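You operate a simulated robot arm through the tools that you are given. There is no shell and no other tool.

You run a simulated robot arm. Do the job below in one go: nothing can be reset, and whatever is moved stays where it is left.

TASK
File the blue and white panels in the slots that their numbers name.
Fine: lower the wooden flap for it and raise it again. Where these are worked on the way, their far stop is far enough and under half their travel is too little: wooden flap.

Only the result counts: the job must be done as asked and must still hold three seconds after the hand-in. Knocking over, shifting, dropping, spilling or breaking anything else fails it.

THE ROBOT
A 7-joint arm with a three-finger gripper, fixed in place. Base frame: the origin is on the floor under the middle of its stand, x ahead of it, y to its left, z up. Lengths are in cm, angles in degrees, forces in N, time in s.
With the tool pointing down near the work surface it reaches from about 10 to 84 cm from the base axis. Its first joint turns from -166.0 to 166.0 degrees. Payload 2.69 kg.
Tool frame: the origin (TCP) lies between the finger pads and is the grasp point; the fingertips stand 3 cm ahead of it; z points along the fingers, y is the line along which they close. The gripper opens to 12.8 cm; its body begins 11.7 cm behind the TCP.
Orientation is that of the tool frame in the base frame, as a unit quaternion [x, y, z, w]. With the fingers straight down and closing along the base's y, the tool's x points along the base's -x, its y along +y and its z along -z.

THE INTERFACE
- The arm moves only by the tool arm_command. Its argument "targets" is one flat list of numbers, 6 for each row, row after row: the shift along the tool's x, y, z in cm, then the turn, a rotation vector about the tool's x, y, z in degrees. In form: [dx, dy, dz, rx, ry, rz, dx, dy, dz, rx, ry, rz, ...]. A call has 1 to 20 rows; each row is the pose to reach, as a shift and turn from the pose commanded when the call began, along the tool's axes at that moment. "hand" is the gripper command, from -1 (fully open) to 1 (shut), values between in proportion, set as the call begins (left out, the last holds). Each row takes 0.2 s and may step no farther than 5 cm and 8.6 degrees from the row before; otherwise, or with a gripper value out of range, the whole call is refused. Where a pose cannot be reached the arm comes as near as it can. A force on the tool above 80 N (or 10 N above the force at the start of the call, whichever is more), or a blocked arm, ends the call early, and 0.2 s more pass. The fingers move at their own pace (about 12.7 cm/s each) and stop on an object; they squeeze with about 41 N. The grip force told is the motor's: it shows also when the fingers shut on nothing. Time passes only in rows, and 0.2 s behind the last, so rows that repeat a pose let the fingers close. It gives the time, the measured TCP pose, the force on the tool (base axes), the opening and the grip force at its end, in the units of the frame above (readings bear some noise), with the torque about the TCP (base axes, N m) and any sound that the robot's microphone picked up, and new pictures: "views" is both (left out), scene, wrist or none.
- Cameras (640 x 400 px; columns grow to the right, rows downward): "scene" is fixed at [4.61, -66.32, 128.98]; the picture's right is [0.89, -0.46, 0.00], its down [-0.20, -0.38, -0.90] and it looks along [0.42, 0.80, -0.43] (base axes); focal length 325 px, centre (320, 200). "wrist" rides on the gripper at [5.8, 5.4, -13.1] in the tool frame; the picture's right is [-0.68, 0.74, 0.00], its down [-0.62, -0.57, -0.55] and it looks along [-0.40, -0.37, 0.84] (tool axes); focal length 234 px, centre (320, 200). There is no depth. A picture from a camera that has moved, and an enlarged one, comes with that camera's place and axes in the base frame and with its lens. The place of the scene camera against the robot may be out by one fixed shift of up to 1.8 cm in any direction.
- raise_lower(by): moves the trunk up (or, below 0, down) by that many cm; the arm rides with it, the base frame stays. It gives what a move gives, with no picture.
- enlarge(camera, box): a new picture of the part [left, top, right, bottom] of that camera's present view, enlarged. The clock stands still meanwhile.
- hand_in(): hands the job in; it is judged then, once.

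Places have to be worked out from the pictures, the camera data and where the tool is seen. Open the gripper and draw the arm clear of the work before you hand the job in, unless the task says otherwise.

The tools are called after "Call:" as name(argument=value, ...) on one line, values as JSON. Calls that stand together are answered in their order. arm_command: Moves the arm, as the interface text tells. Its arguments: {"type":"object","properties":{"targets":{"type":"array","items":{"type":"number"}},"hand":{"type":"number"},"views":{"type":"string","enum":["both","scene","wrist","none"]}},"required":["targets"]} The other tools are called the same way: raise_lower (by) moves the trunk up or down; enlarge (camera, box) takes an enlarged picture of a part of a camera's view; hand_in () hands the job in.

At the start:

```text
clock: 0.0
eef_pos: [46.27, 41.28, 97.91]
tool_rot: [0.0, 1.0, 0.0, 0.001]
force: [0.2, -0.1, -0.6]
wrist_torque: [0.01, -0.01, -0.02]
grip_width: 12.79
grasp_force: 0.2
trunk travel left (down, up): [-15.0, 20.0]
```

scene: 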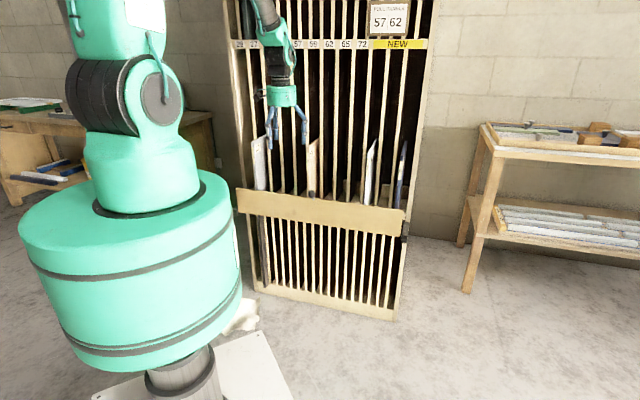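
wrist: 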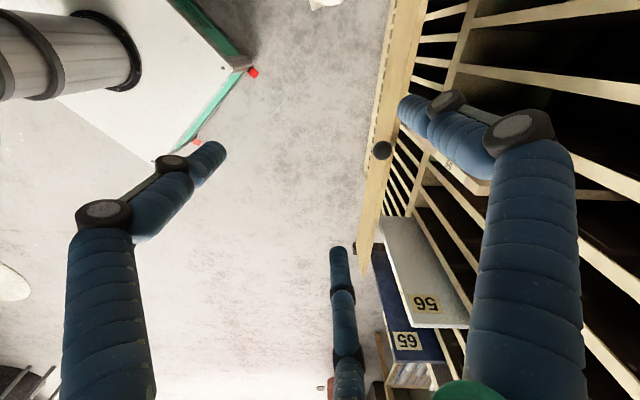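

The scene shows a vertical slotted rack with a wooden flap across it and several panels standing in it. I enlarge the views to read the numbers and see details.

Call:
enlarge(camera="scene", box=[220, 0, 440, 137])

Call:
enlarge(camera="scene", box=[220, 120, 440, 257])

Call:
enlarge(camera="wrist", box=[320, 200, 640, 400])

Call:
enlarge(camera="wrist", box=[320, 0, 640, 200])

```text
2.91 times, centred on (330, 68) of scene
camera zoom: at [4.61, -66.32, 128.98], right [0.89, -0.46, 0.0], down [-0.2, -0.38, -0.9], along [0.42, 0.8, -0.43], focal length 947 px, centre (291, 582)
```

zoom: 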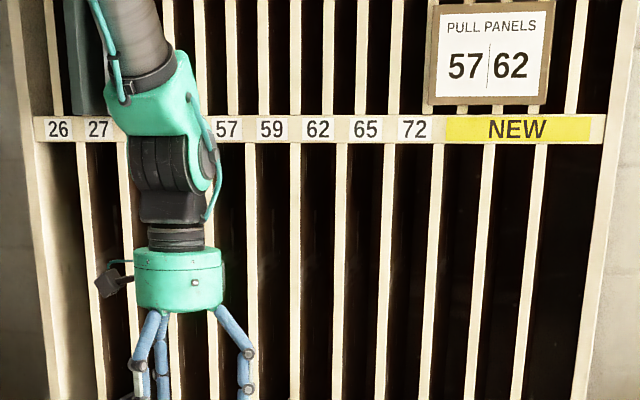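

```text
2.91 times, centred on (330, 188) of scene
camera zoom: at [4.61, -66.32, 128.98], right [0.89, -0.46, 0.0], down [-0.2, -0.38, -0.9], along [0.42, 0.8, -0.43], focal length 947 px, centre (291, 234)
```

zoom: 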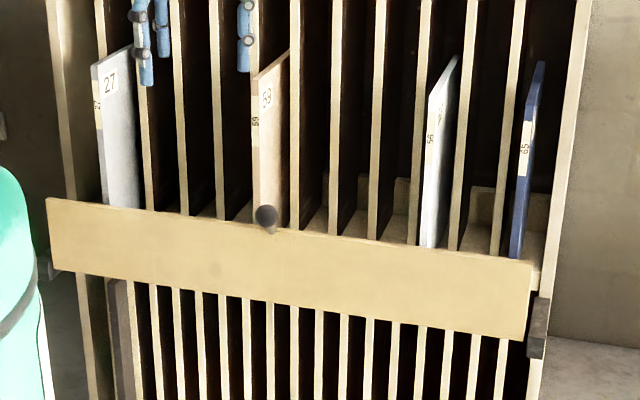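

```text
2.00 times, centred on (480, 300) of wrist
camera zoom: at [40.29, 46.63, 110.91], right [0.68, 0.74, 0.0], down [0.62, -0.57, 0.55], along [0.4, -0.37, -0.84], focal length 468 px, centre (0, 0)
```

zoom: 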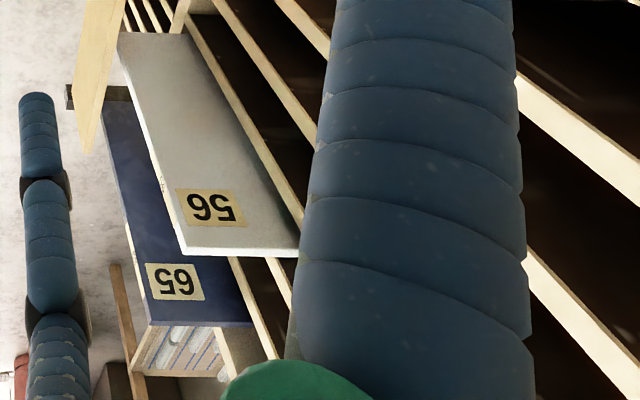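

```text
2.00 times, centred on (480, 100) of wrist
camera zoom: at [40.29, 46.63, 110.91], right [0.68, 0.74, 0.0], down [0.62, -0.57, 0.55], along [0.4, -0.37, -0.84], focal length 468 px, centre (0, 400)
```

zoom: 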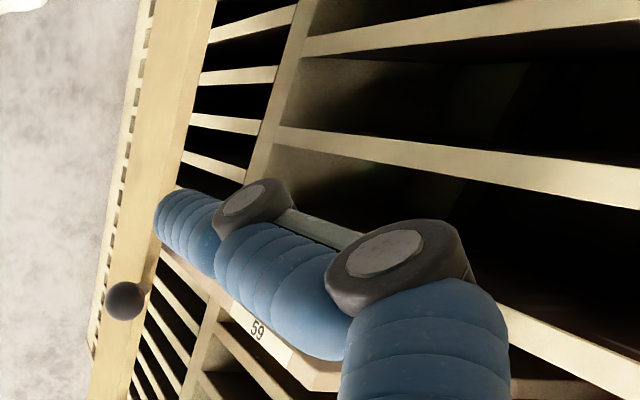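

The rack front runs diagonally (about from (34,70) to (87,18)), the flap top near z≈72 with a knob at about (57,44,75). White panel "56" and blue "65" stand in the NEW slots. I yaw the tool by 46° toward the rack and back off a little to see the labels hidden by the arm.

Call:
arm_command(targets=[1, 1, 0, 0, 0, -7.6, 2, 2, 0, 0, 0, -15.2, 3, 3, 0, 0, 0, -22.8, 4, -4, 0, 0, 0, -30.4], views="none")

```text
refused: row 4 steps farther than a row can; nothing moved
```

The call was refused because I had a sign slip in the shift; I redo it with a smooth retreat along (-x,-y) while yawing.

Call:
arm_command(targets=[1, -1, 0, 0, 0, -7.6, 2, -2, 0, 0, 0, -15.2, 3, -3, 0, 0, 0, -22.8, 4, -4, 0, 0, 0, -30.4, 5, -5, 0, 0, 0, -38, 6, -6, 0, 0, 0, -46], views="both")

```text
clock: 1.4
eef_pos: [40.12, 35.25, 97.95]
tool_rot: [-0.392, 0.92, 0.0, 0.0]
force: [0.5, 0.9, -0.7]
wrist_torque: [-0.01, 0.06, -0.05]
grip_width: 12.77
grasp_force: 0.1
trunk travel left (down, up): [-15.0, 20.0]
camera wrist: at [32.19, 34.78, 110.89], right [-0.06, 1.0, 0.0], down [0.83, 0.05, 0.55], along [0.55, 0.03, -0.84], focal length 234 px, centre (320, 200)
```

scene: 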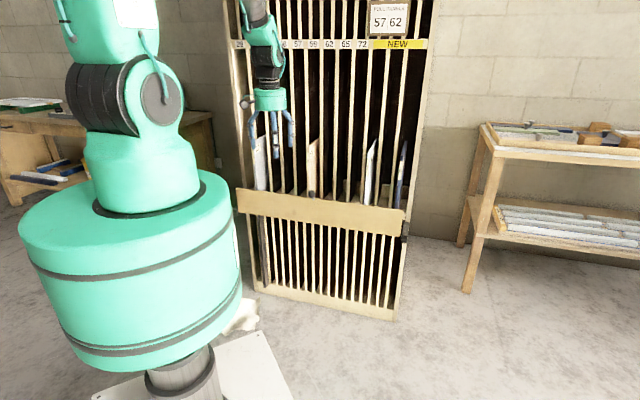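
wrist: 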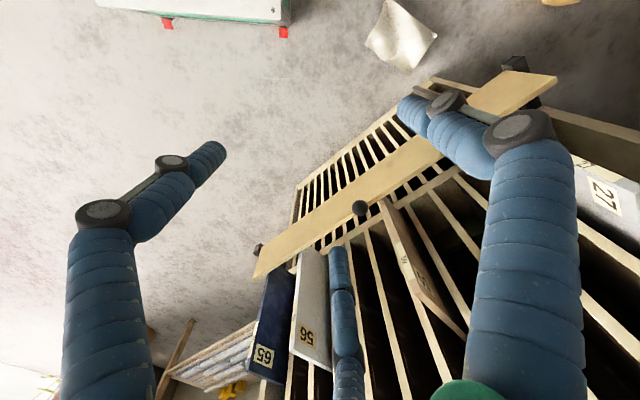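

The view now shows the whole rack from above. I tilt the tool up by about 68° toward the rack so the wrist camera looks horizontally at slots and labels.

Call:
arm_command(targets=[0, 0, 0, 0, -8.5, 0, 0, 0, 0, 0, -17, 0, 0, 0, 0, 0, -25.5, 0, 0, 0, 0, 0, -34, 0, 0, 0, 0, 0, -42.5, 0, 0, 0, 0, 0, -51, 0, 0, 0, 0, 0, -59.5, 0, 0, 0, 0, 0, -68, 0], views="both")

Call:
enlarge(camera="scene", box=[220, 0, 440, 137])

Call:
enlarge(camera="wrist", box=[120, 0, 440, 200])

```text
clock: 3.4
eef_pos: [33.83, 30.22, 94.34]
tool_rot: [-0.368, 0.866, 0.145, 0.305]
force: [1.0, 1.7, -0.3]
wrist_torque: [-0.09, 0.15, 0.04]
grip_width: 12.79
grasp_force: 0.1
out of reach, approached as far as the arm can: row 6, 7, 8
trunk travel left (down, up): [-15.0, 20.0]
stopped in row 8: the arm was blocked; the commanded pose is now the measured one
camera wrist: at [21.2, 24.47, 100.84], right [-0.17, 0.88, 0.45], down [0.51, -0.31, 0.8], along [0.84, 0.37, -0.4], focal length 234 px, centre (320, 200)
```

scene: 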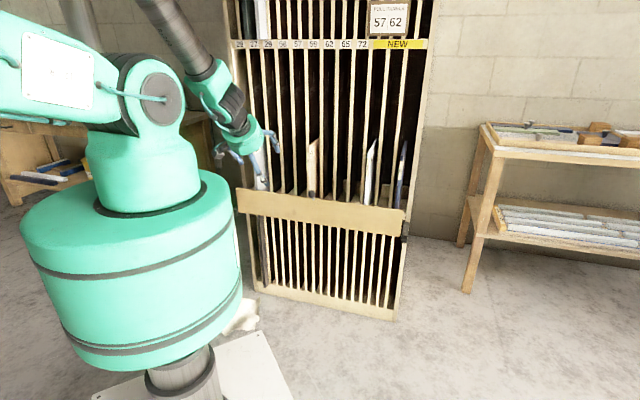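
wrist: 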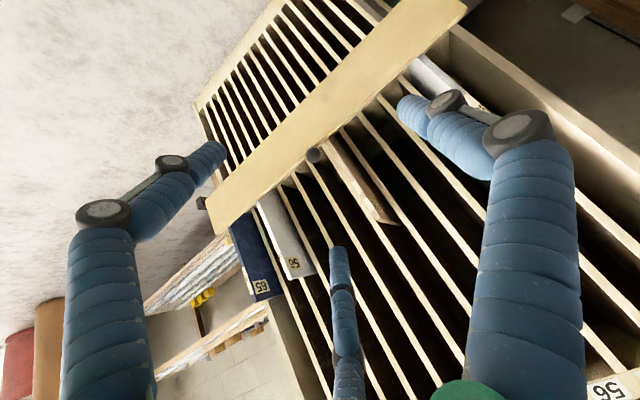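

```text
2.91 times, centred on (330, 68) of scene
camera zoom: at [4.61, -66.32, 128.98], right [0.89, -0.46, 0.0], down [-0.2, -0.38, -0.9], along [0.42, 0.8, -0.43], focal length 947 px, centre (291, 582)
```

zoom: 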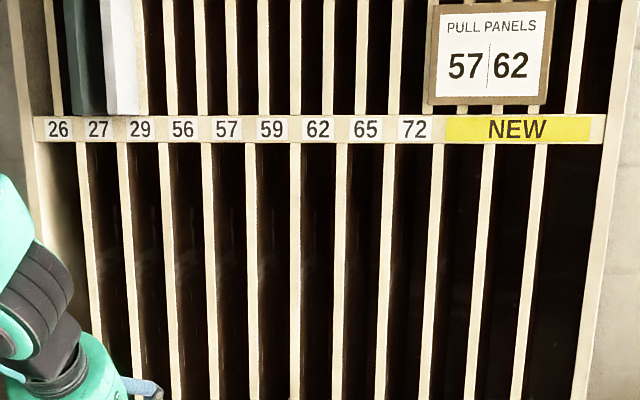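

```text
2.00 times, centred on (280, 100) of wrist
camera zoom: at [21.2, 24.47, 100.84], right [-0.17, 0.88, 0.45], down [0.51, -0.31, 0.8], along [0.84, 0.37, -0.4], focal length 468 px, centre (400, 400)
```

zoom: 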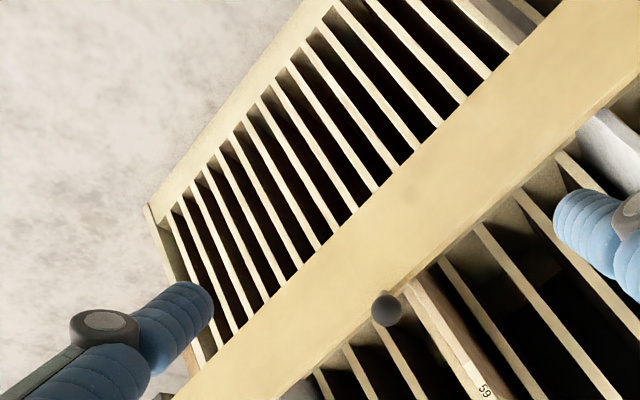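

Labels read 26, 27, 29, 56, 57, 59, 62, 65, 72 and NEW; the rack front is about 45° to the base axes. I zoom on the flap ends and panel details to learn how the flap is mounted.

Call:
enlarge(camera="scene", box=[350, 130, 430, 180])

Call:
enlarge(camera="scene", box=[360, 190, 440, 240])

Call:
enlarge(camera="scene", box=[228, 170, 308, 220])

Call:
enlarge(camera="scene", box=[290, 170, 370, 220])

Call:
enlarge(camera="wrist", box=[180, 160, 340, 260])

```text
8.00 times, centred on (390, 155) of scene
camera zoom: at [4.61, -66.32, 128.98], right [0.89, -0.46, 0.0], down [-0.2, -0.38, -0.9], along [0.42, 0.8, -0.43], focal length 2604 px, centre (-240, 560)
```

zoom: 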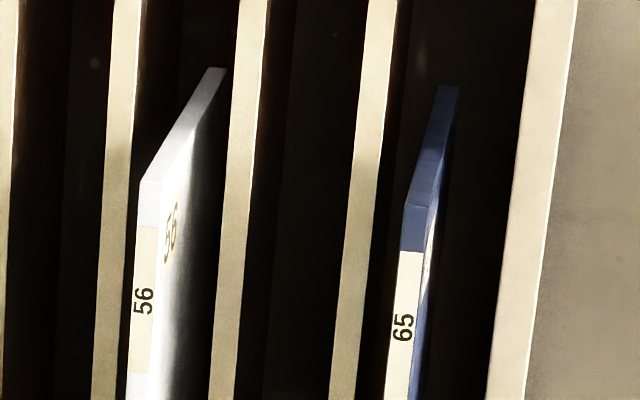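

```text
8.00 times, centred on (400, 215) of scene
camera zoom: at [4.61, -66.32, 128.98], right [0.89, -0.46, 0.0], down [-0.2, -0.38, -0.9], along [0.42, 0.8, -0.43], focal length 2604 px, centre (-320, 80)
```

zoom: 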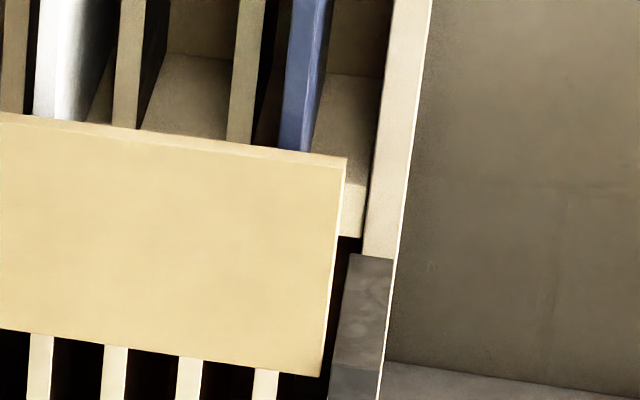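

```text
8.00 times, centred on (268, 195) of scene
camera zoom: at [4.61, -66.32, 128.98], right [0.89, -0.46, 0.0], down [-0.2, -0.38, -0.9], along [0.42, 0.8, -0.43], focal length 2604 px, centre (736, 240)
```

zoom: 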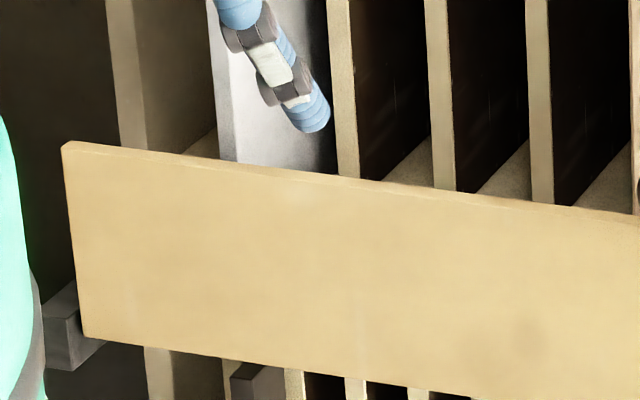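

```text
8.00 times, centred on (330, 195) of scene
camera zoom: at [4.61, -66.32, 128.98], right [0.89, -0.46, 0.0], down [-0.2, -0.38, -0.9], along [0.42, 0.8, -0.43], focal length 2604 px, centre (240, 240)
```

zoom: 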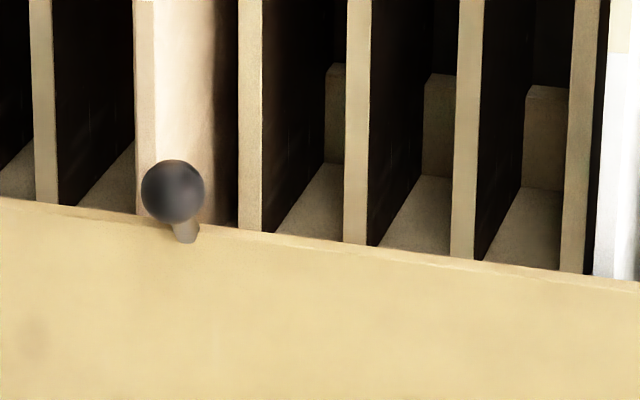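

```text
4.00 times, centred on (260, 210) of wrist
camera zoom: at [21.2, 24.47, 100.84], right [-0.17, 0.88, 0.45], down [0.51, -0.31, 0.8], along [0.84, 0.37, -0.4], focal length 937 px, centre (560, 160)
```

zoom: 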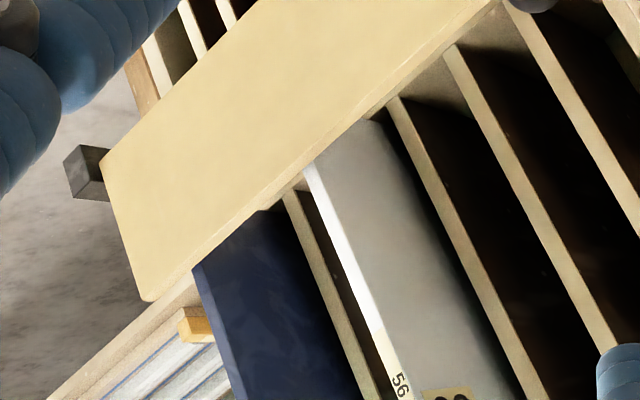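

The dividers appear recessed and the panels (≈1.4 cm thick, top z≈91, front edge d≈77 cm from the base along the rack normal) protrude from them; the flap (top z≈69, bottom z≈57) looks hinged low with a knob at its middle. I move to the right side of the rack with a 60° tilt to view the NEW slots from closer.

Call:
arm_command(targets=[-0.98, -3.46, 0.575, 0.275, -2.56, -0.02, -1.96, -6.92, 1.15, 0.55, -5.12, -0.03, -2.94, -10.37, 1.725, 0.825, -7.69, -0.05, -3.92, -13.83, 2.3, 1.1, -10.25, -0.07, -4.89, -17.29, 2.875, 1.375, -12.8, -0.08, -5.87, -20.75, 3.45, 1.65, -15.4, -0.1, -6.85, -24.2, 4.03, 1.93, -17.9, -0.11, -7.83, -27.66, 4.6, 2.2, -20.5, -0.13], views="both")

```text
clock: 5.2
eef_pos: [60.06, 17.63, 95.36]
tool_rot: [-0.332, 0.799, 0.192, 0.464]
force: [0.2, -0.6, 0.2]
wrist_torque: [0.0, 0.01, -0.01]
grip_width: 12.78
grasp_force: 0.1
trunk travel left (down, up): [-15.0, 20.0]
camera wrist: at [46.06, 11.33, 96.61], right [-0.28, 0.76, 0.59], down [0.28, -0.52, 0.81], along [0.92, 0.39, -0.06], focal length 234 px, centre (320, 200)
```

scene: 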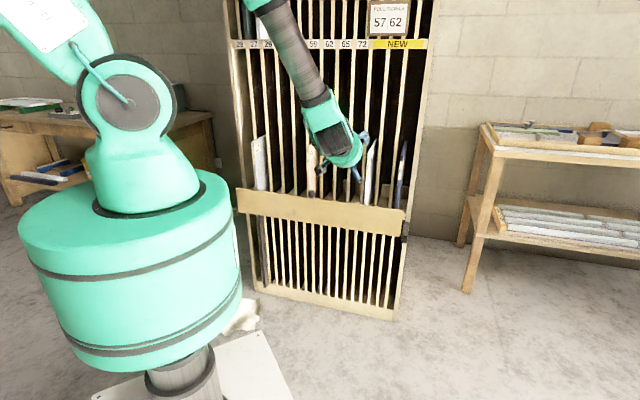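
wrist: 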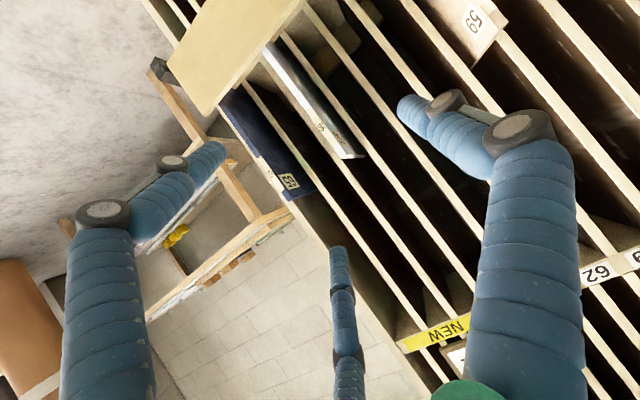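

The 60° pose is reached. I zoom the wrist view to measure panels, dividers and the NEW slots.

Call:
enlarge(camera="wrist", box=[200, 30, 392, 150])

Call:
enlarge(camera="wrist", box=[200, 130, 392, 250])

Call:
enlarge(camera="wrist", box=[340, 240, 532, 360])

```text
3.33 times, centred on (296, 90) of wrist
camera zoom: at [46.06, 11.33, 96.61], right [-0.28, 0.76, 0.59], down [0.28, -0.52, 0.81], along [0.92, 0.39, -0.06], focal length 781 px, centre (400, 567)
```

zoom: 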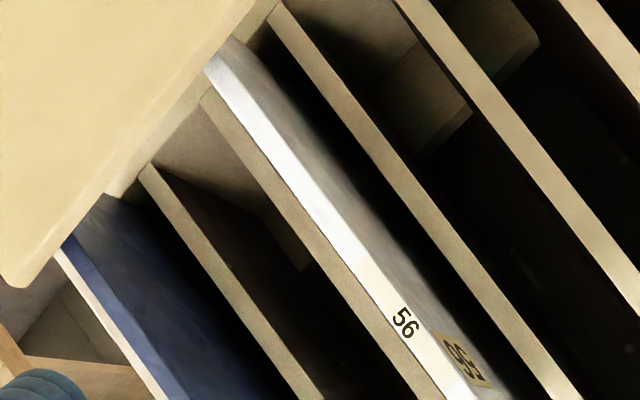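

```text
3.33 times, centred on (296, 190) of wrist
camera zoom: at [46.06, 11.33, 96.61], right [-0.28, 0.76, 0.59], down [0.28, -0.52, 0.81], along [0.92, 0.39, -0.06], focal length 781 px, centre (400, 233)
```

zoom: 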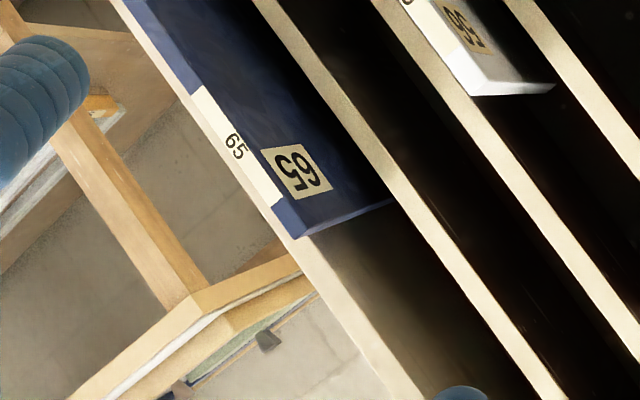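

```text
3.33 times, centred on (436, 300) of wrist
camera zoom: at [46.06, 11.33, 96.61], right [-0.28, 0.76, 0.59], down [0.28, -0.52, 0.81], along [0.92, 0.39, -0.06], focal length 781 px, centre (-67, -133)
```

zoom: 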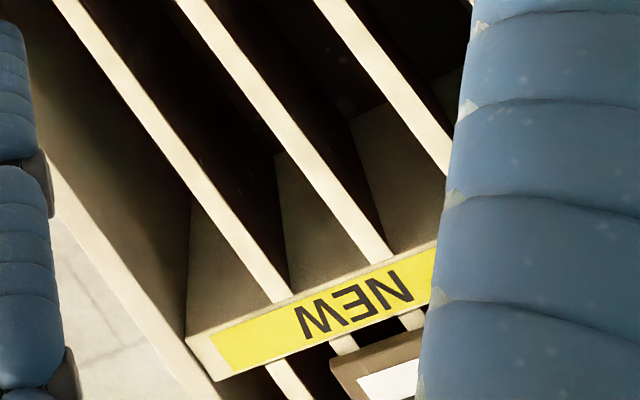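

Panels protrude about 9–10 cm in front of the recessed dividers (slot pitch ≈6.2 cm; slot 56 centre ≈ s −5.4, slot 65 ≈ s 19.5, white now at s 31.9, blue at s 44.3, where s runs along the rack). I close the gripper in free air to learn how the three fingers come together.

Call:
arm_command(targets=[0, 0, 0, 0, 0, 0, 0, 0, 0, 0, 0, 0, 0, 0, 0, 0, 0, 0, 0, 0, 0, 0, 0, 0], hand=1, views="both")

Call:
enlarge(camera="scene", box=[290, 90, 402, 160])

```text
clock: 6.2
eef_pos: [60.0, 17.7, 95.32]
tool_rot: [-0.331, 0.799, 0.191, 0.464]
force: [0.2, 0.3, 0.2]
wrist_torque: [-0.02, 0.0, 0.0]
grip_width: 0.23
grasp_force: 31.9
trunk travel left (down, up): [-15.0, 20.0]
camera wrist: at [46.06, 11.34, 96.6], right [-0.28, 0.76, 0.59], down [0.28, -0.52, 0.81], along [0.92, 0.39, -0.06], focal length 234 px, centre (320, 200)
```

scene: 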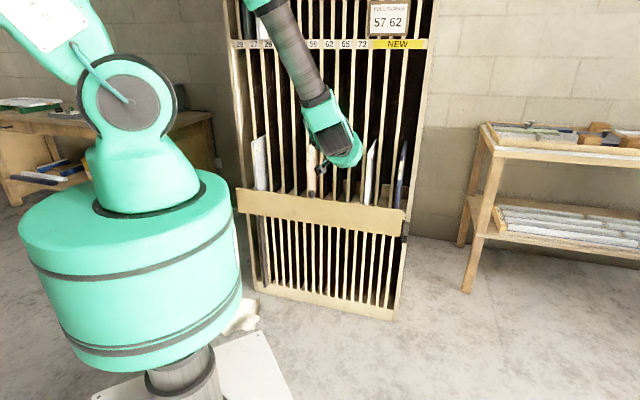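
wrist: 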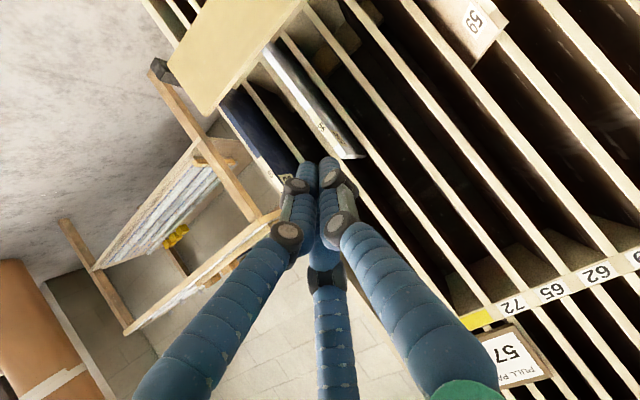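

```text
5.71 times, centred on (346, 125) of scene
camera zoom: at [4.61, -66.32, 128.98], right [0.89, -0.46, 0.0], down [-0.2, -0.38, -0.9], along [0.42, 0.8, -0.43], focal length 1860 px, centre (171, 629)
```

zoom: 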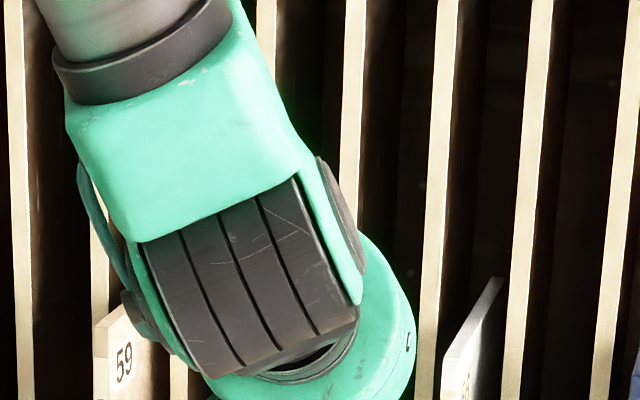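

The fingers close radially to a point, one on tool +y and two on −y. Now I reopen and move in front of the flap knob (≈ s 9.7, d 72.3, z 73) at 45° tilt for a closer look.

Call:
arm_command(targets=[1.25, 3.37, 2.43, 0, 2.5, 0, 2.51, 6.73, 4.86, 0, 5, 0, 3.76, 10.1, 7.29, 0, 7.5, 0, 5.01, 13.47, 9.71, 0, 10, 0, 6.27, 16.83, 12.14, 0, 12.5, 0, 7.52, 20.2, 14.57, 0, 15, 0], hand=-1, views="both")

Call:
enlarge(camera="wrist", box=[200, 40, 440, 190])

```text
clock: 7.6
eef_pos: [52.09, 38.18, 81.36]
tool_rot: [-0.354, 0.853, 0.147, 0.355]
force: [-0.3, 0.7, 0.1]
wrist_torque: [0.02, 0.04, 0.04]
grip_width: 12.8
grasp_force: 0.0
trunk travel left (down, up): [-15.0, 20.0]
camera wrist: at [38.67, 32.49, 86.54], right [-0.18, 0.86, 0.48], down [0.43, -0.37, 0.82], along [0.88, 0.36, -0.3], focal length 234 px, centre (320, 200)
```

scene: 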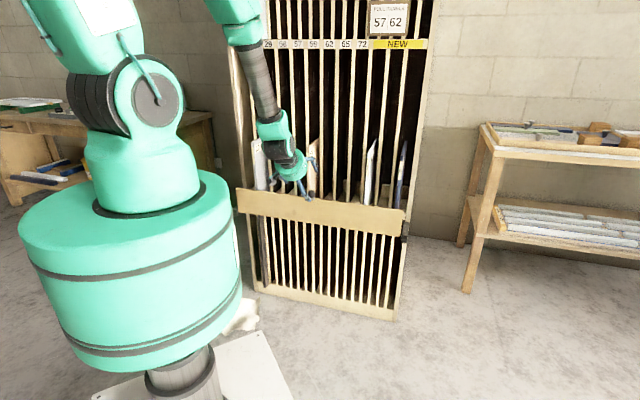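
wrist: 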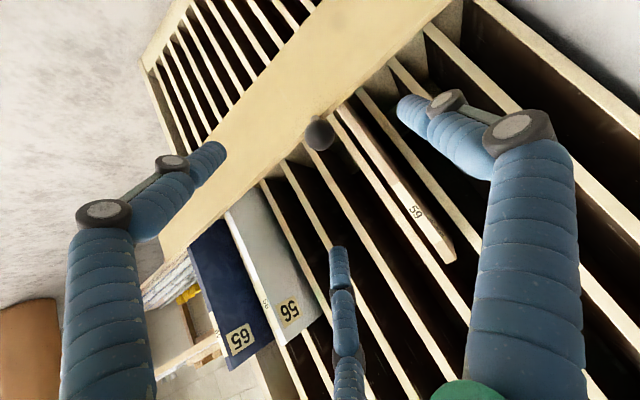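

```text
2.67 times, centred on (320, 115) of wrist
camera zoom: at [38.67, 32.49, 86.54], right [-0.18, 0.86, 0.48], down [0.43, -0.37, 0.82], along [0.88, 0.36, -0.3], focal length 624 px, centre (320, 427)
```

zoom: 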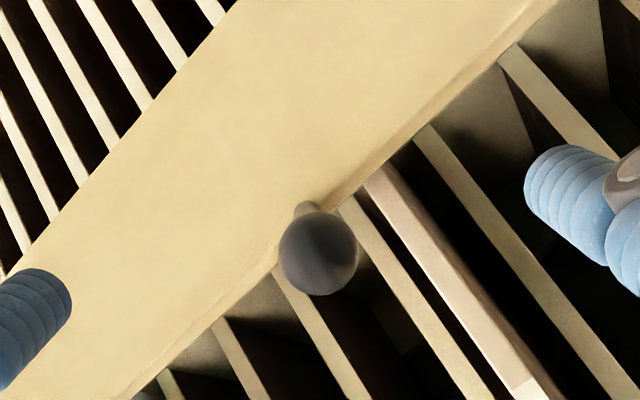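

The knob ball (⌀≈3.1 cm) triangulates consistently to s≈9.75, d≈72.3, z≈73.0, on a stem rising from the flap's top edge. I roll the tool 30° so the stem will pass between two fingers, narrow the hand to about 5 cm and advance partway.

Call:
arm_command(targets=[0, 0, 0, 0, 0, 7.5, 0, 0, 1.5, 0, 0, 15, 0, 0.1, 3, 0, 0, 22.5, 0, 0.1, 4.5, 0, 0, 30, 0, 0.1, 6, 0, 0, 30], hand=0.2, views="both")

Call:
enlarge(camera="wrist", box=[240, 60, 400, 160])

Call:
enlarge(camera="scene", box=[270, 150, 366, 210])

```text
clock: 8.8
eef_pos: [54.95, 41.21, 77.24]
tool_rot: [-0.121, 0.915, 0.235, 0.304]
force: [-0.6, 0.8, -0.2]
wrist_torque: [-0.01, 0.01, -0.04]
grip_width: 5.13
grasp_force: 0.1
trunk travel left (down, up): [-15.0, 20.0]
camera wrist: at [41.88, 38.8, 84.8], right [0.26, 0.69, 0.68], down [0.42, -0.72, 0.56], along [0.87, 0.13, -0.47], focal length 234 px, centre (320, 200)
```

scene: 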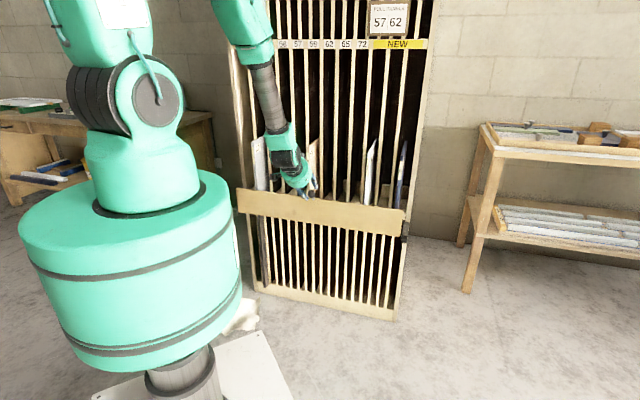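
wrist: 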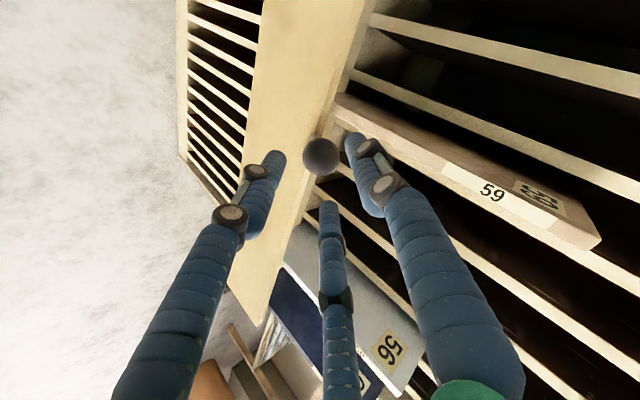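

```text
4.00 times, centred on (320, 110) of wrist
camera zoom: at [41.88, 38.8, 84.8], right [0.26, 0.69, 0.68], down [0.42, -0.72, 0.56], along [0.87, 0.13, -0.47], focal length 937 px, centre (320, 560)
```

zoom: 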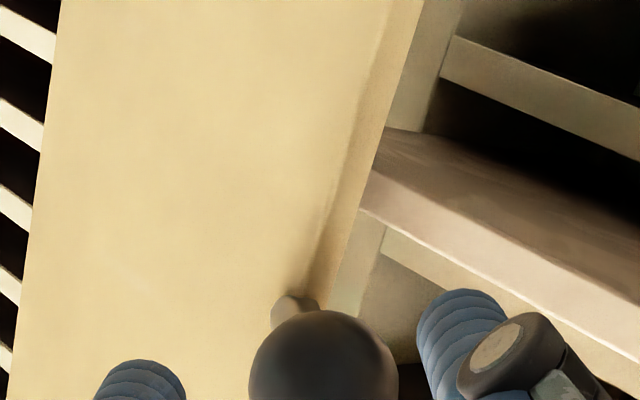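

```text
6.67 times, centred on (318, 180) of scene
camera zoom: at [4.61, -66.32, 128.98], right [0.89, -0.46, 0.0], down [-0.2, -0.38, -0.9], along [0.42, 0.8, -0.43], focal length 2170 px, centre (333, 333)
```

zoom: 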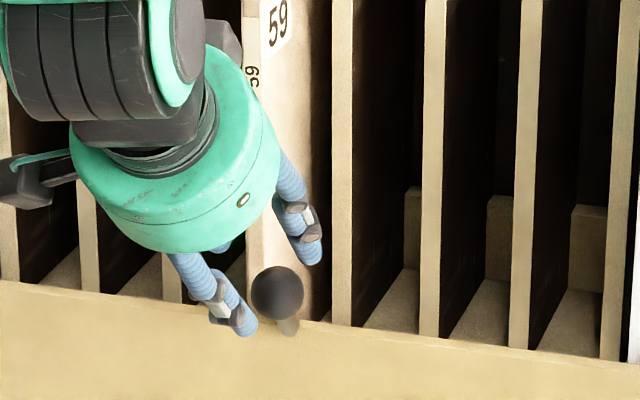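

Ball re-measured at (s 9.8, d 72.4, z 73), straight ahead of the fingers, about 6 cm along the tool axis. I advance 5.3 cm around it, then close.

Call:
arm_command(targets=[0, 0, 1.5, 0, 0, 0, 0, 0, 3, 0, 0, 0, 0, 0, 4.2, 0, 0, 0, 0, 0, 5.3, 0, 0, 0], views="wrist")

Call:
enlarge(camera="scene", box=[270, 150, 366, 210])

```text
clock: 9.8
eef_pos: [57.61, 43.97, 73.55]
tool_rot: [-0.121, 0.916, 0.235, 0.303]
force: [0.5, 0.1, -0.9]
wrist_torque: [-0.03, 0.03, 0.05]
grip_width: 5.13
grasp_force: 0.1
trunk travel left (down, up): [-15.0, 20.0]
camera wrist: at [44.56, 41.39, 81.09], right [0.26, 0.69, 0.68], down [0.42, -0.71, 0.56], along [0.87, 0.14, -0.48], focal length 234 px, centre (320, 200)
```

wrist: 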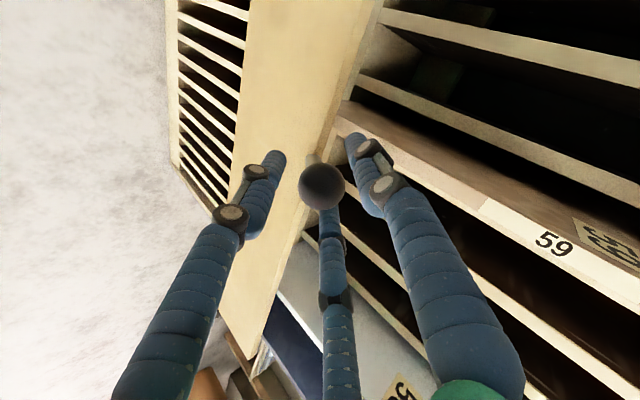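

```text
6.67 times, centred on (318, 180) of scene
camera zoom: at [4.61, -66.32, 128.98], right [0.89, -0.46, 0.0], down [-0.2, -0.38, -0.9], along [0.42, 0.8, -0.43], focal length 2170 px, centre (333, 333)
```

zoom: 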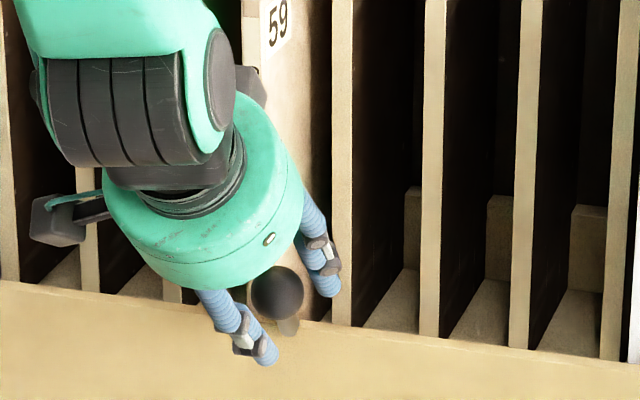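

The ball is centred between the fingers with no contact force. I close on it.

Call:
arm_command(targets=[0, 0, 0, 0, 0, 0, 0, 0, 0, 0, 0, 0, 0, 0, 0, 0, 0, 0], hand=1, views="wrist")

```text
clock: 10.6
eef_pos: [57.93, 43.84, 73.62]
tool_rot: [-0.121, 0.915, 0.237, 0.303]
force: [26.6, -22.2, 2.9]
wrist_torque: [-0.03, -0.55, -0.28]
grip_width: 3.28
grasp_force: 41.4
trunk travel left (down, up): [-15.0, 20.0]
camera wrist: at [44.76, 41.33, 81.2], right [0.26, 0.68, 0.68], down [0.42, -0.72, 0.56], along [0.87, 0.14, -0.48], focal length 234 px, centre (320, 200)
```

wrist: 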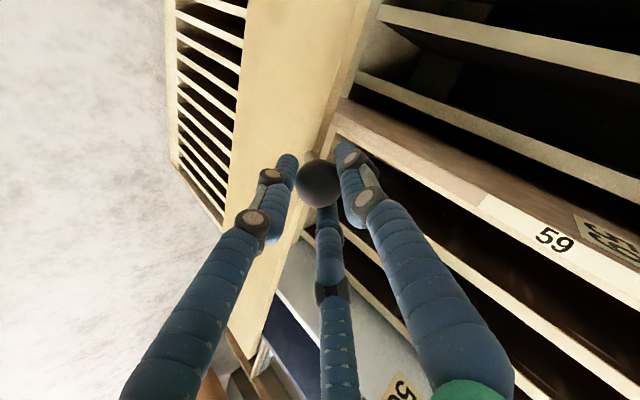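

The ball is gripped (3.28 cm) with a sideways 34 N preload toward +s, so I first relieve that by 0.33 cm and then pull gently outward along the presumed hinge arc.

Call:
arm_command(targets=[-0.165, -0.286, 0, 0, 0, 0, -0.165, -0.286, 0, 0, 0, 0, 0.447, -0.64, -0.424, 0, 0, 0, 1.072, -1.0, -0.834, 0, 0, 0], views="none")

Call:
enlarge(camera="scene", box=[228, 150, 420, 270])

```text
clock: 11.6
eef_pos: [56.69, 42.62, 73.27]
tool_rot: [-0.123, 0.915, 0.237, 0.302]
force: [-3.1, 10.1, 10.9]
wrist_torque: [0.8, -0.48, 0.12]
grip_width: 3.25
grasp_force: 45.0
trunk travel left (down, up): [-15.0, 20.0]
```

```text
3.33 times, centred on (324, 210) of scene
camera zoom: at [4.61, -66.32, 128.98], right [0.89, -0.46, 0.0], down [-0.2, -0.38, -0.9], along [0.42, 0.8, -0.43], focal length 1085 px, centre (307, 167)
```

zoom: 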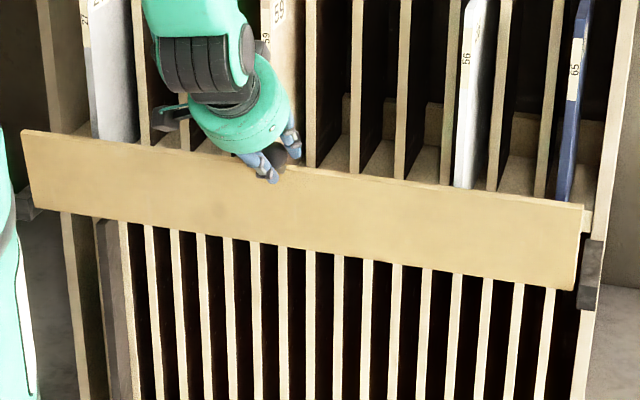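

The flap tips outward under a light pull, so it is bottom-hinged as assumed. I continue along the arc to about 30°.

Call:
arm_command(targets=[1.304, -0.753, -0.686, 0, 0, 0, 2.663, -1.538, -1.209, 0, 0, 0, 4.07, -2.35, -1.562, 0, 0, 0, 5.49, -3.17, -1.746, 0, 0, 0], views="both")

Call:
enlarge(camera="scene", box=[228, 150, 420, 270])

```text
clock: 12.6
eef_pos: [52.58, 38.27, 69.82]
tool_rot: [-0.126, 0.915, 0.237, 0.3]
force: [-51.2, 56.1, -1.9]
wrist_torque: [0.46, -0.09, 0.72]
grip_width: 3.38
grasp_force: 45.0
out of reach, approached as far as the arm can: row 3, 4
trunk travel left (down, up): [-15.0, 20.0]
camera wrist: at [39.58, 35.65, 77.31], right [0.26, 0.69, 0.68], down [0.43, -0.71, 0.56], along [0.87, 0.14, -0.48], focal length 234 px, centre (320, 200)
```

scene: 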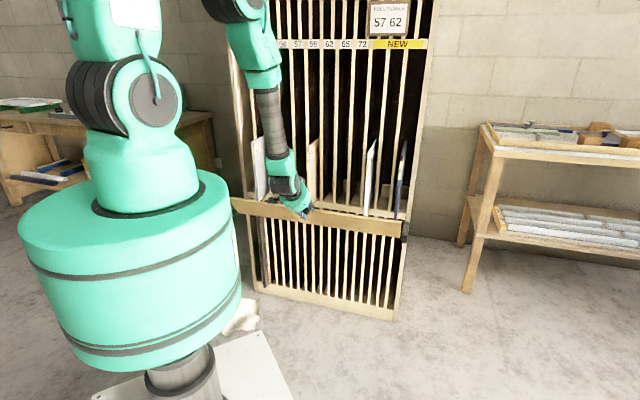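
wrist: 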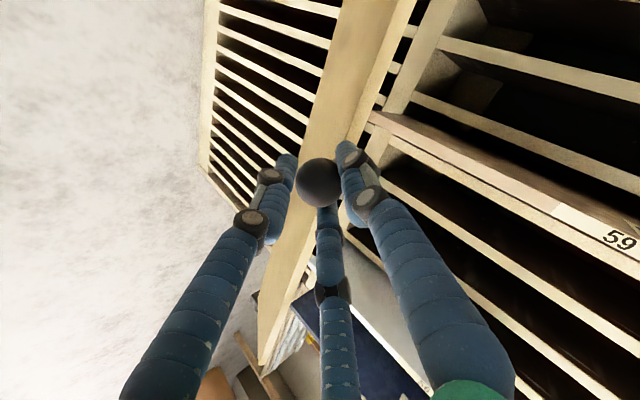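

```text
3.33 times, centred on (324, 210) of scene
camera zoom: at [4.61, -66.32, 128.98], right [0.89, -0.46, 0.0], down [-0.2, -0.38, -0.9], along [0.42, 0.8, -0.43], focal length 1085 px, centre (307, 167)
```

zoom: 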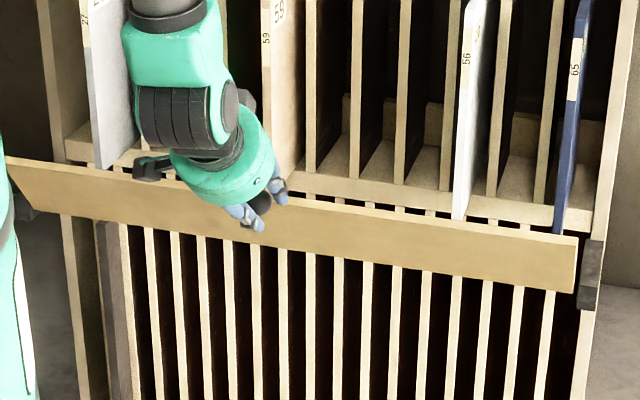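

The flap is at about 33° but the arm hit its tilt limit (sideways 76 N load). I ease the tool to a steeper 30° tilt about the ball, which by my arm geometry estimate is comfortably reachable.

Call:
arm_command(targets=[-0.06, 0.03, 0.01, 2.5, 4.33, 0, -0.11, 0.065, 0.017, 5, 8.66, 0, -0.168, 0.097, 0.025, 7.5, 13, 0, -0.168, 0.097, 0.025, 7.5, 13, 0], views="none")

```text
clock: 13.6
eef_pos: [53.24, 38.37, 70.08]
tool_rot: [-0.126, 0.957, 0.159, 0.207]
force: [-10.2, 26.6, -6.2]
wrist_torque: [0.4, -1.01, -0.36]
grip_width: 3.75
grasp_force: 44.6
trunk travel left (down, up): [-15.0, 20.0]
```

Load has dropped to about 26 N but the grip width grew to 3.75 cm; I check the view to see how the ball sits.

Call:
enlarge(camera="wrist", box=[200, 80, 440, 230])

Call:
enlarge(camera="scene", box=[260, 170, 356, 230])

```text
2.67 times, centred on (320, 155) of wrist
camera zoom: at [41.76, 37.6, 80.17], right [0.37, 0.79, 0.48], down [0.52, -0.61, 0.6], along [0.77, 0.03, -0.64], focal length 624 px, centre (320, 320)
```

zoom: 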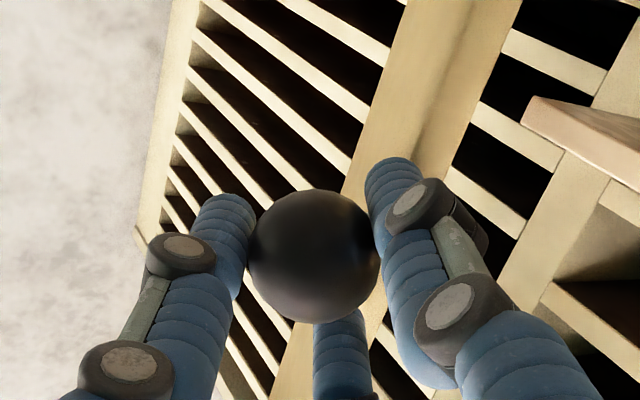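

```text
6.67 times, centred on (308, 200) of scene
camera zoom: at [4.61, -66.32, 128.98], right [0.89, -0.46, 0.0], down [-0.2, -0.38, -0.9], along [0.42, 0.8, -0.43], focal length 2170 px, centre (400, 200)
```

zoom: 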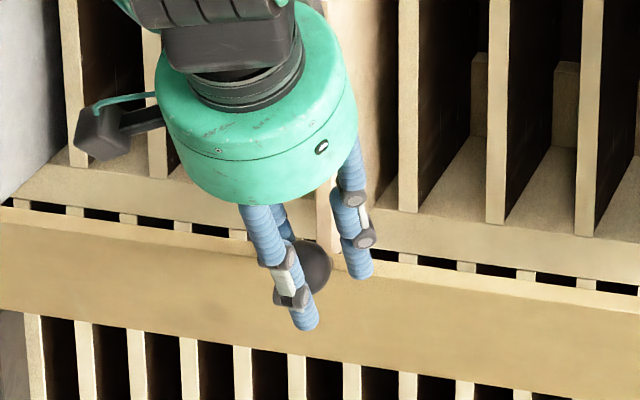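

The ball is about 0.55 cm to the left of the TCP axis; I shift the command about 0.7 cm toward −s to relieve the side load.

Call:
arm_command(targets=[0.18, 0.3, 0, 0, 0, 0, 0.35, 0.606, 0, 0, 0, 0, 0.35, 0.606, 0, 0, 0, 0], views="none")

```text
clock: 14.4
eef_pos: [52.67, 38.61, 70.02]
tool_rot: [-0.124, 0.958, 0.158, 0.206]
force: [11.4, -21.1, -2.6]
wrist_torque: [-0.97, 0.5, -0.08]
grip_width: 3.24
grasp_force: 45.2
trunk travel left (down, up): [-15.0, 20.0]
```

Side load is now small. I continue the arc to about 46° of flap angle and check forces.

Call:
arm_command(targets=[-0.1, -0.173, 0, 0, 0, 0, 0.8, -0.7, 0.3, 0, 0, 0, 1.709, -1.218, 0.618, 0, 0, 0, 2.58, -1.72, 1.05, 0, 0, 0, 3.459, -2.228, 1.518, 0, 0, 0], views="none")

Call:
enlarge(camera="scene", box=[228, 150, 420, 270])

```text
clock: 15.6
eef_pos: [50.97, 36.88, 66.68]
tool_rot: [-0.125, 0.957, 0.158, 0.208]
force: [4.1, 13.4, -3.0]
wrist_torque: [0.64, -0.52, -0.06]
grip_width: 3.23
grasp_force: 44.7
trunk travel left (down, up): [-15.0, 20.0]
```

```text
3.33 times, centred on (324, 210) of scene
camera zoom: at [4.61, -66.32, 128.98], right [0.89, -0.46, 0.0], down [-0.2, -0.38, -0.9], along [0.42, 0.8, -0.43], focal length 1085 px, centre (307, 167)
```

zoom: 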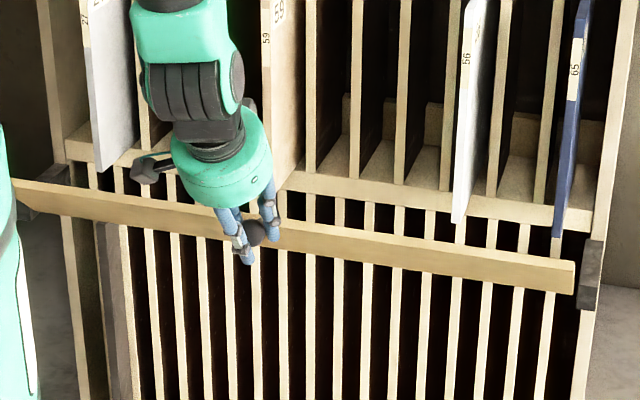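

The flap is about halfway (≈49°) and loads are small. I refit the hinge at about (d 75.2, z 58.5) and continue the arc downward.

Call:
arm_command(targets=[0.73, -0.42, 0.606, 0, 0, 0, 1.456, -0.84, 1.212, 0, 0, 0, 2.1, -1.22, 1.9, 0, 0, 0, 2.773, -1.601, 2.585, 0, 0, 0, 3.345, -1.93, 3.37, 0, 0, 0, 3.917, -2.262, 4.155, 0, 0, 0, 4.39, -2.53, 5.02, 0, 0, 0, 4.857, -2.805, 5.895, 0, 0, 0], views="none")

Call:
enlarge(camera="scene", box=[228, 150, 420, 270])

```text
clock: 17.4
eef_pos: [49.18, 35.14, 58.61]
tool_rot: [-0.128, 0.958, 0.16, 0.202]
force: [-23.9, 2.2, -3.0]
wrist_torque: [0.07, 0.31, -0.14]
grip_width: 3.19
grasp_force: 44.7
trunk travel left (down, up): [-15.0, 20.0]
```

```text
3.33 times, centred on (324, 210) of scene
camera zoom: at [4.61, -66.32, 128.98], right [0.89, -0.46, 0.0], down [-0.2, -0.38, -0.9], along [0.42, 0.8, -0.43], focal length 1085 px, centre (307, 167)
```

zoom: 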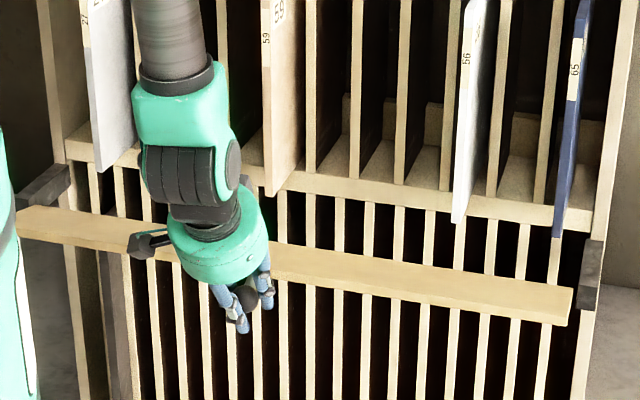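

The flap is at ≈77°, near horizontal, with modest loads. I go on in small steps to find the far stop.

Call:
arm_command(targets=[0.5, -0.15, 0.8, 0, 0, 0, 1.059, -0.404, 1.617, 0, 0, 0, 1.35, -0.57, 2.5, 0, 0, 0], views="none")

Call:
enlarge(camera="scene", box=[228, 150, 420, 270])

```text
clock: 18.2
eef_pos: [49.33, 35.28, 55.85]
tool_rot: [-0.128, 0.957, 0.163, 0.202]
force: [-14.0, -18.2, -6.0]
wrist_torque: [-0.21, 0.02, -0.07]
grip_width: 3.39
grasp_force: 44.4
trunk travel left (down, up): [-15.0, 20.0]
```

```text
3.33 times, centred on (324, 210) of scene
camera zoom: at [4.61, -66.32, 128.98], right [0.89, -0.46, 0.0], down [-0.2, -0.38, -0.9], along [0.42, 0.8, -0.43], focal length 1085 px, centre (307, 167)
```

zoom: 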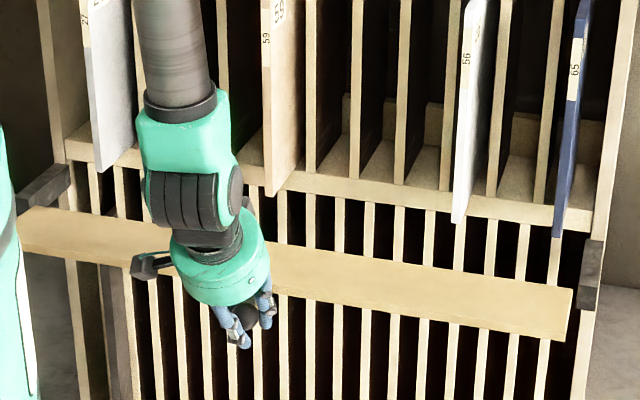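

No stop yet: the flap is just past horizontal and its weight is light. I continue slightly further with relief outward.

Call:
arm_command(targets=[0.45, -0.26, 1.0, 0, 0, 0, 0.926, -0.534, 2.351, 0, 0, 0, 1.05, -0.61, 3.4, 0, 0, 0], views="none")

Call:
enlarge(camera="scene", box=[228, 150, 420, 270])

```text
clock: 19.0
eef_pos: [50.34, 36.01, 52.58]
tool_rot: [-0.128, 0.957, 0.164, 0.205]
force: [-30.5, 14.0, 19.0]
wrist_torque: [-0.22, -0.24, -0.31]
grip_width: 3.31
grasp_force: 45.4
out of reach, approached as far as the arm can: row 2
trunk travel left (down, up): [-15.0, 20.0]
```

```text
3.33 times, centred on (324, 210) of scene
camera zoom: at [4.61, -66.32, 128.98], right [0.89, -0.46, 0.0], down [-0.2, -0.38, -0.9], along [0.42, 0.8, -0.43], focal length 1085 px, centre (307, 167)
```

zoom: 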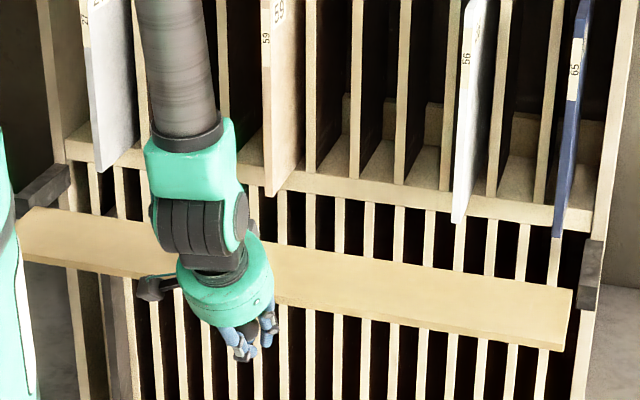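

The arm ran out of reach slightly at about 100° of flap angle, with the flap a little below horizontal. I release the knob, withdraw along the tool axis and see whether the flap stays or settles.

Call:
arm_command(targets=[0, 0, 0, 0, 0, 0, 0, 0, 0, 0, 0, 0, 0, 0, -2, 0, 0, 0, 0, 0, -5, 0, 0, 0, 0, 0, -8, 0, 0, 0], hand=0.1, views="both")

Call:
enlarge(camera="scene", box=[228, 150, 420, 270])

```text
clock: 20.2
eef_pos: [47.36, 32.92, 59.22]
tool_rot: [-0.128, 0.957, 0.162, 0.202]
force: [0.2, -0.5, 0.3]
wrist_torque: [0.0, 0.02, 0.0]
grip_width: 5.76
grasp_force: 0.0
out of reach, approached as far as the arm can: row 3, 4, 5
trunk travel left (down, up): [-15.0, 20.0]
camera wrist: at [35.84, 31.98, 69.43], right [0.37, 0.79, 0.48], down [0.53, -0.61, 0.59], along [0.76, 0.04, -0.65], focal length 234 px, centre (320, 200)
```

scene: 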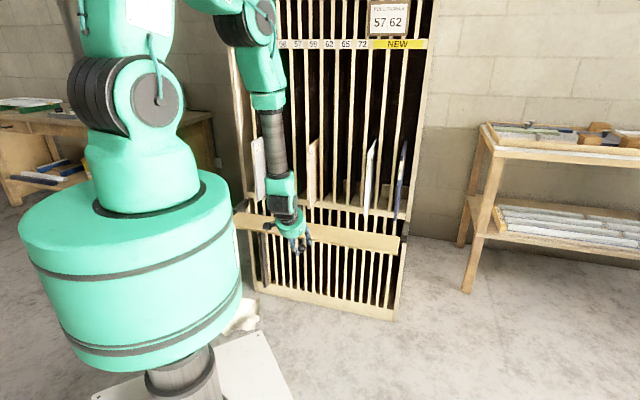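
wrist: 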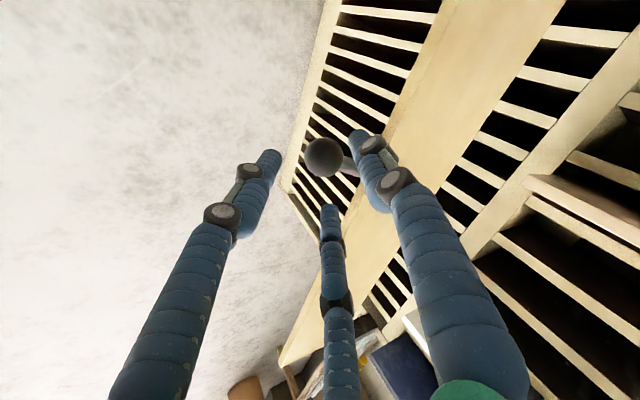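

```text
3.33 times, centred on (324, 210) of scene
camera zoom: at [4.61, -66.32, 128.98], right [0.89, -0.46, 0.0], down [-0.2, -0.38, -0.9], along [0.42, 0.8, -0.43], focal length 1085 px, centre (307, 167)
```

zoom: 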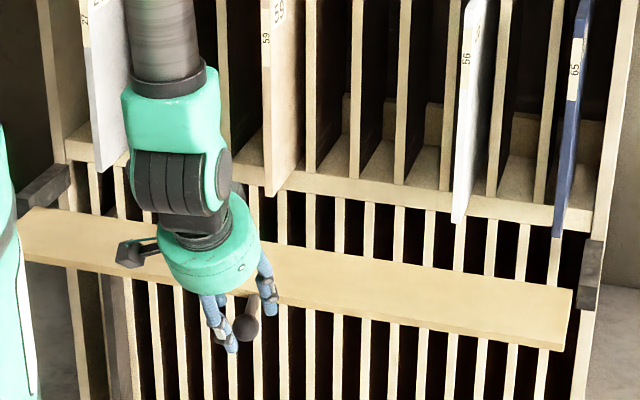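

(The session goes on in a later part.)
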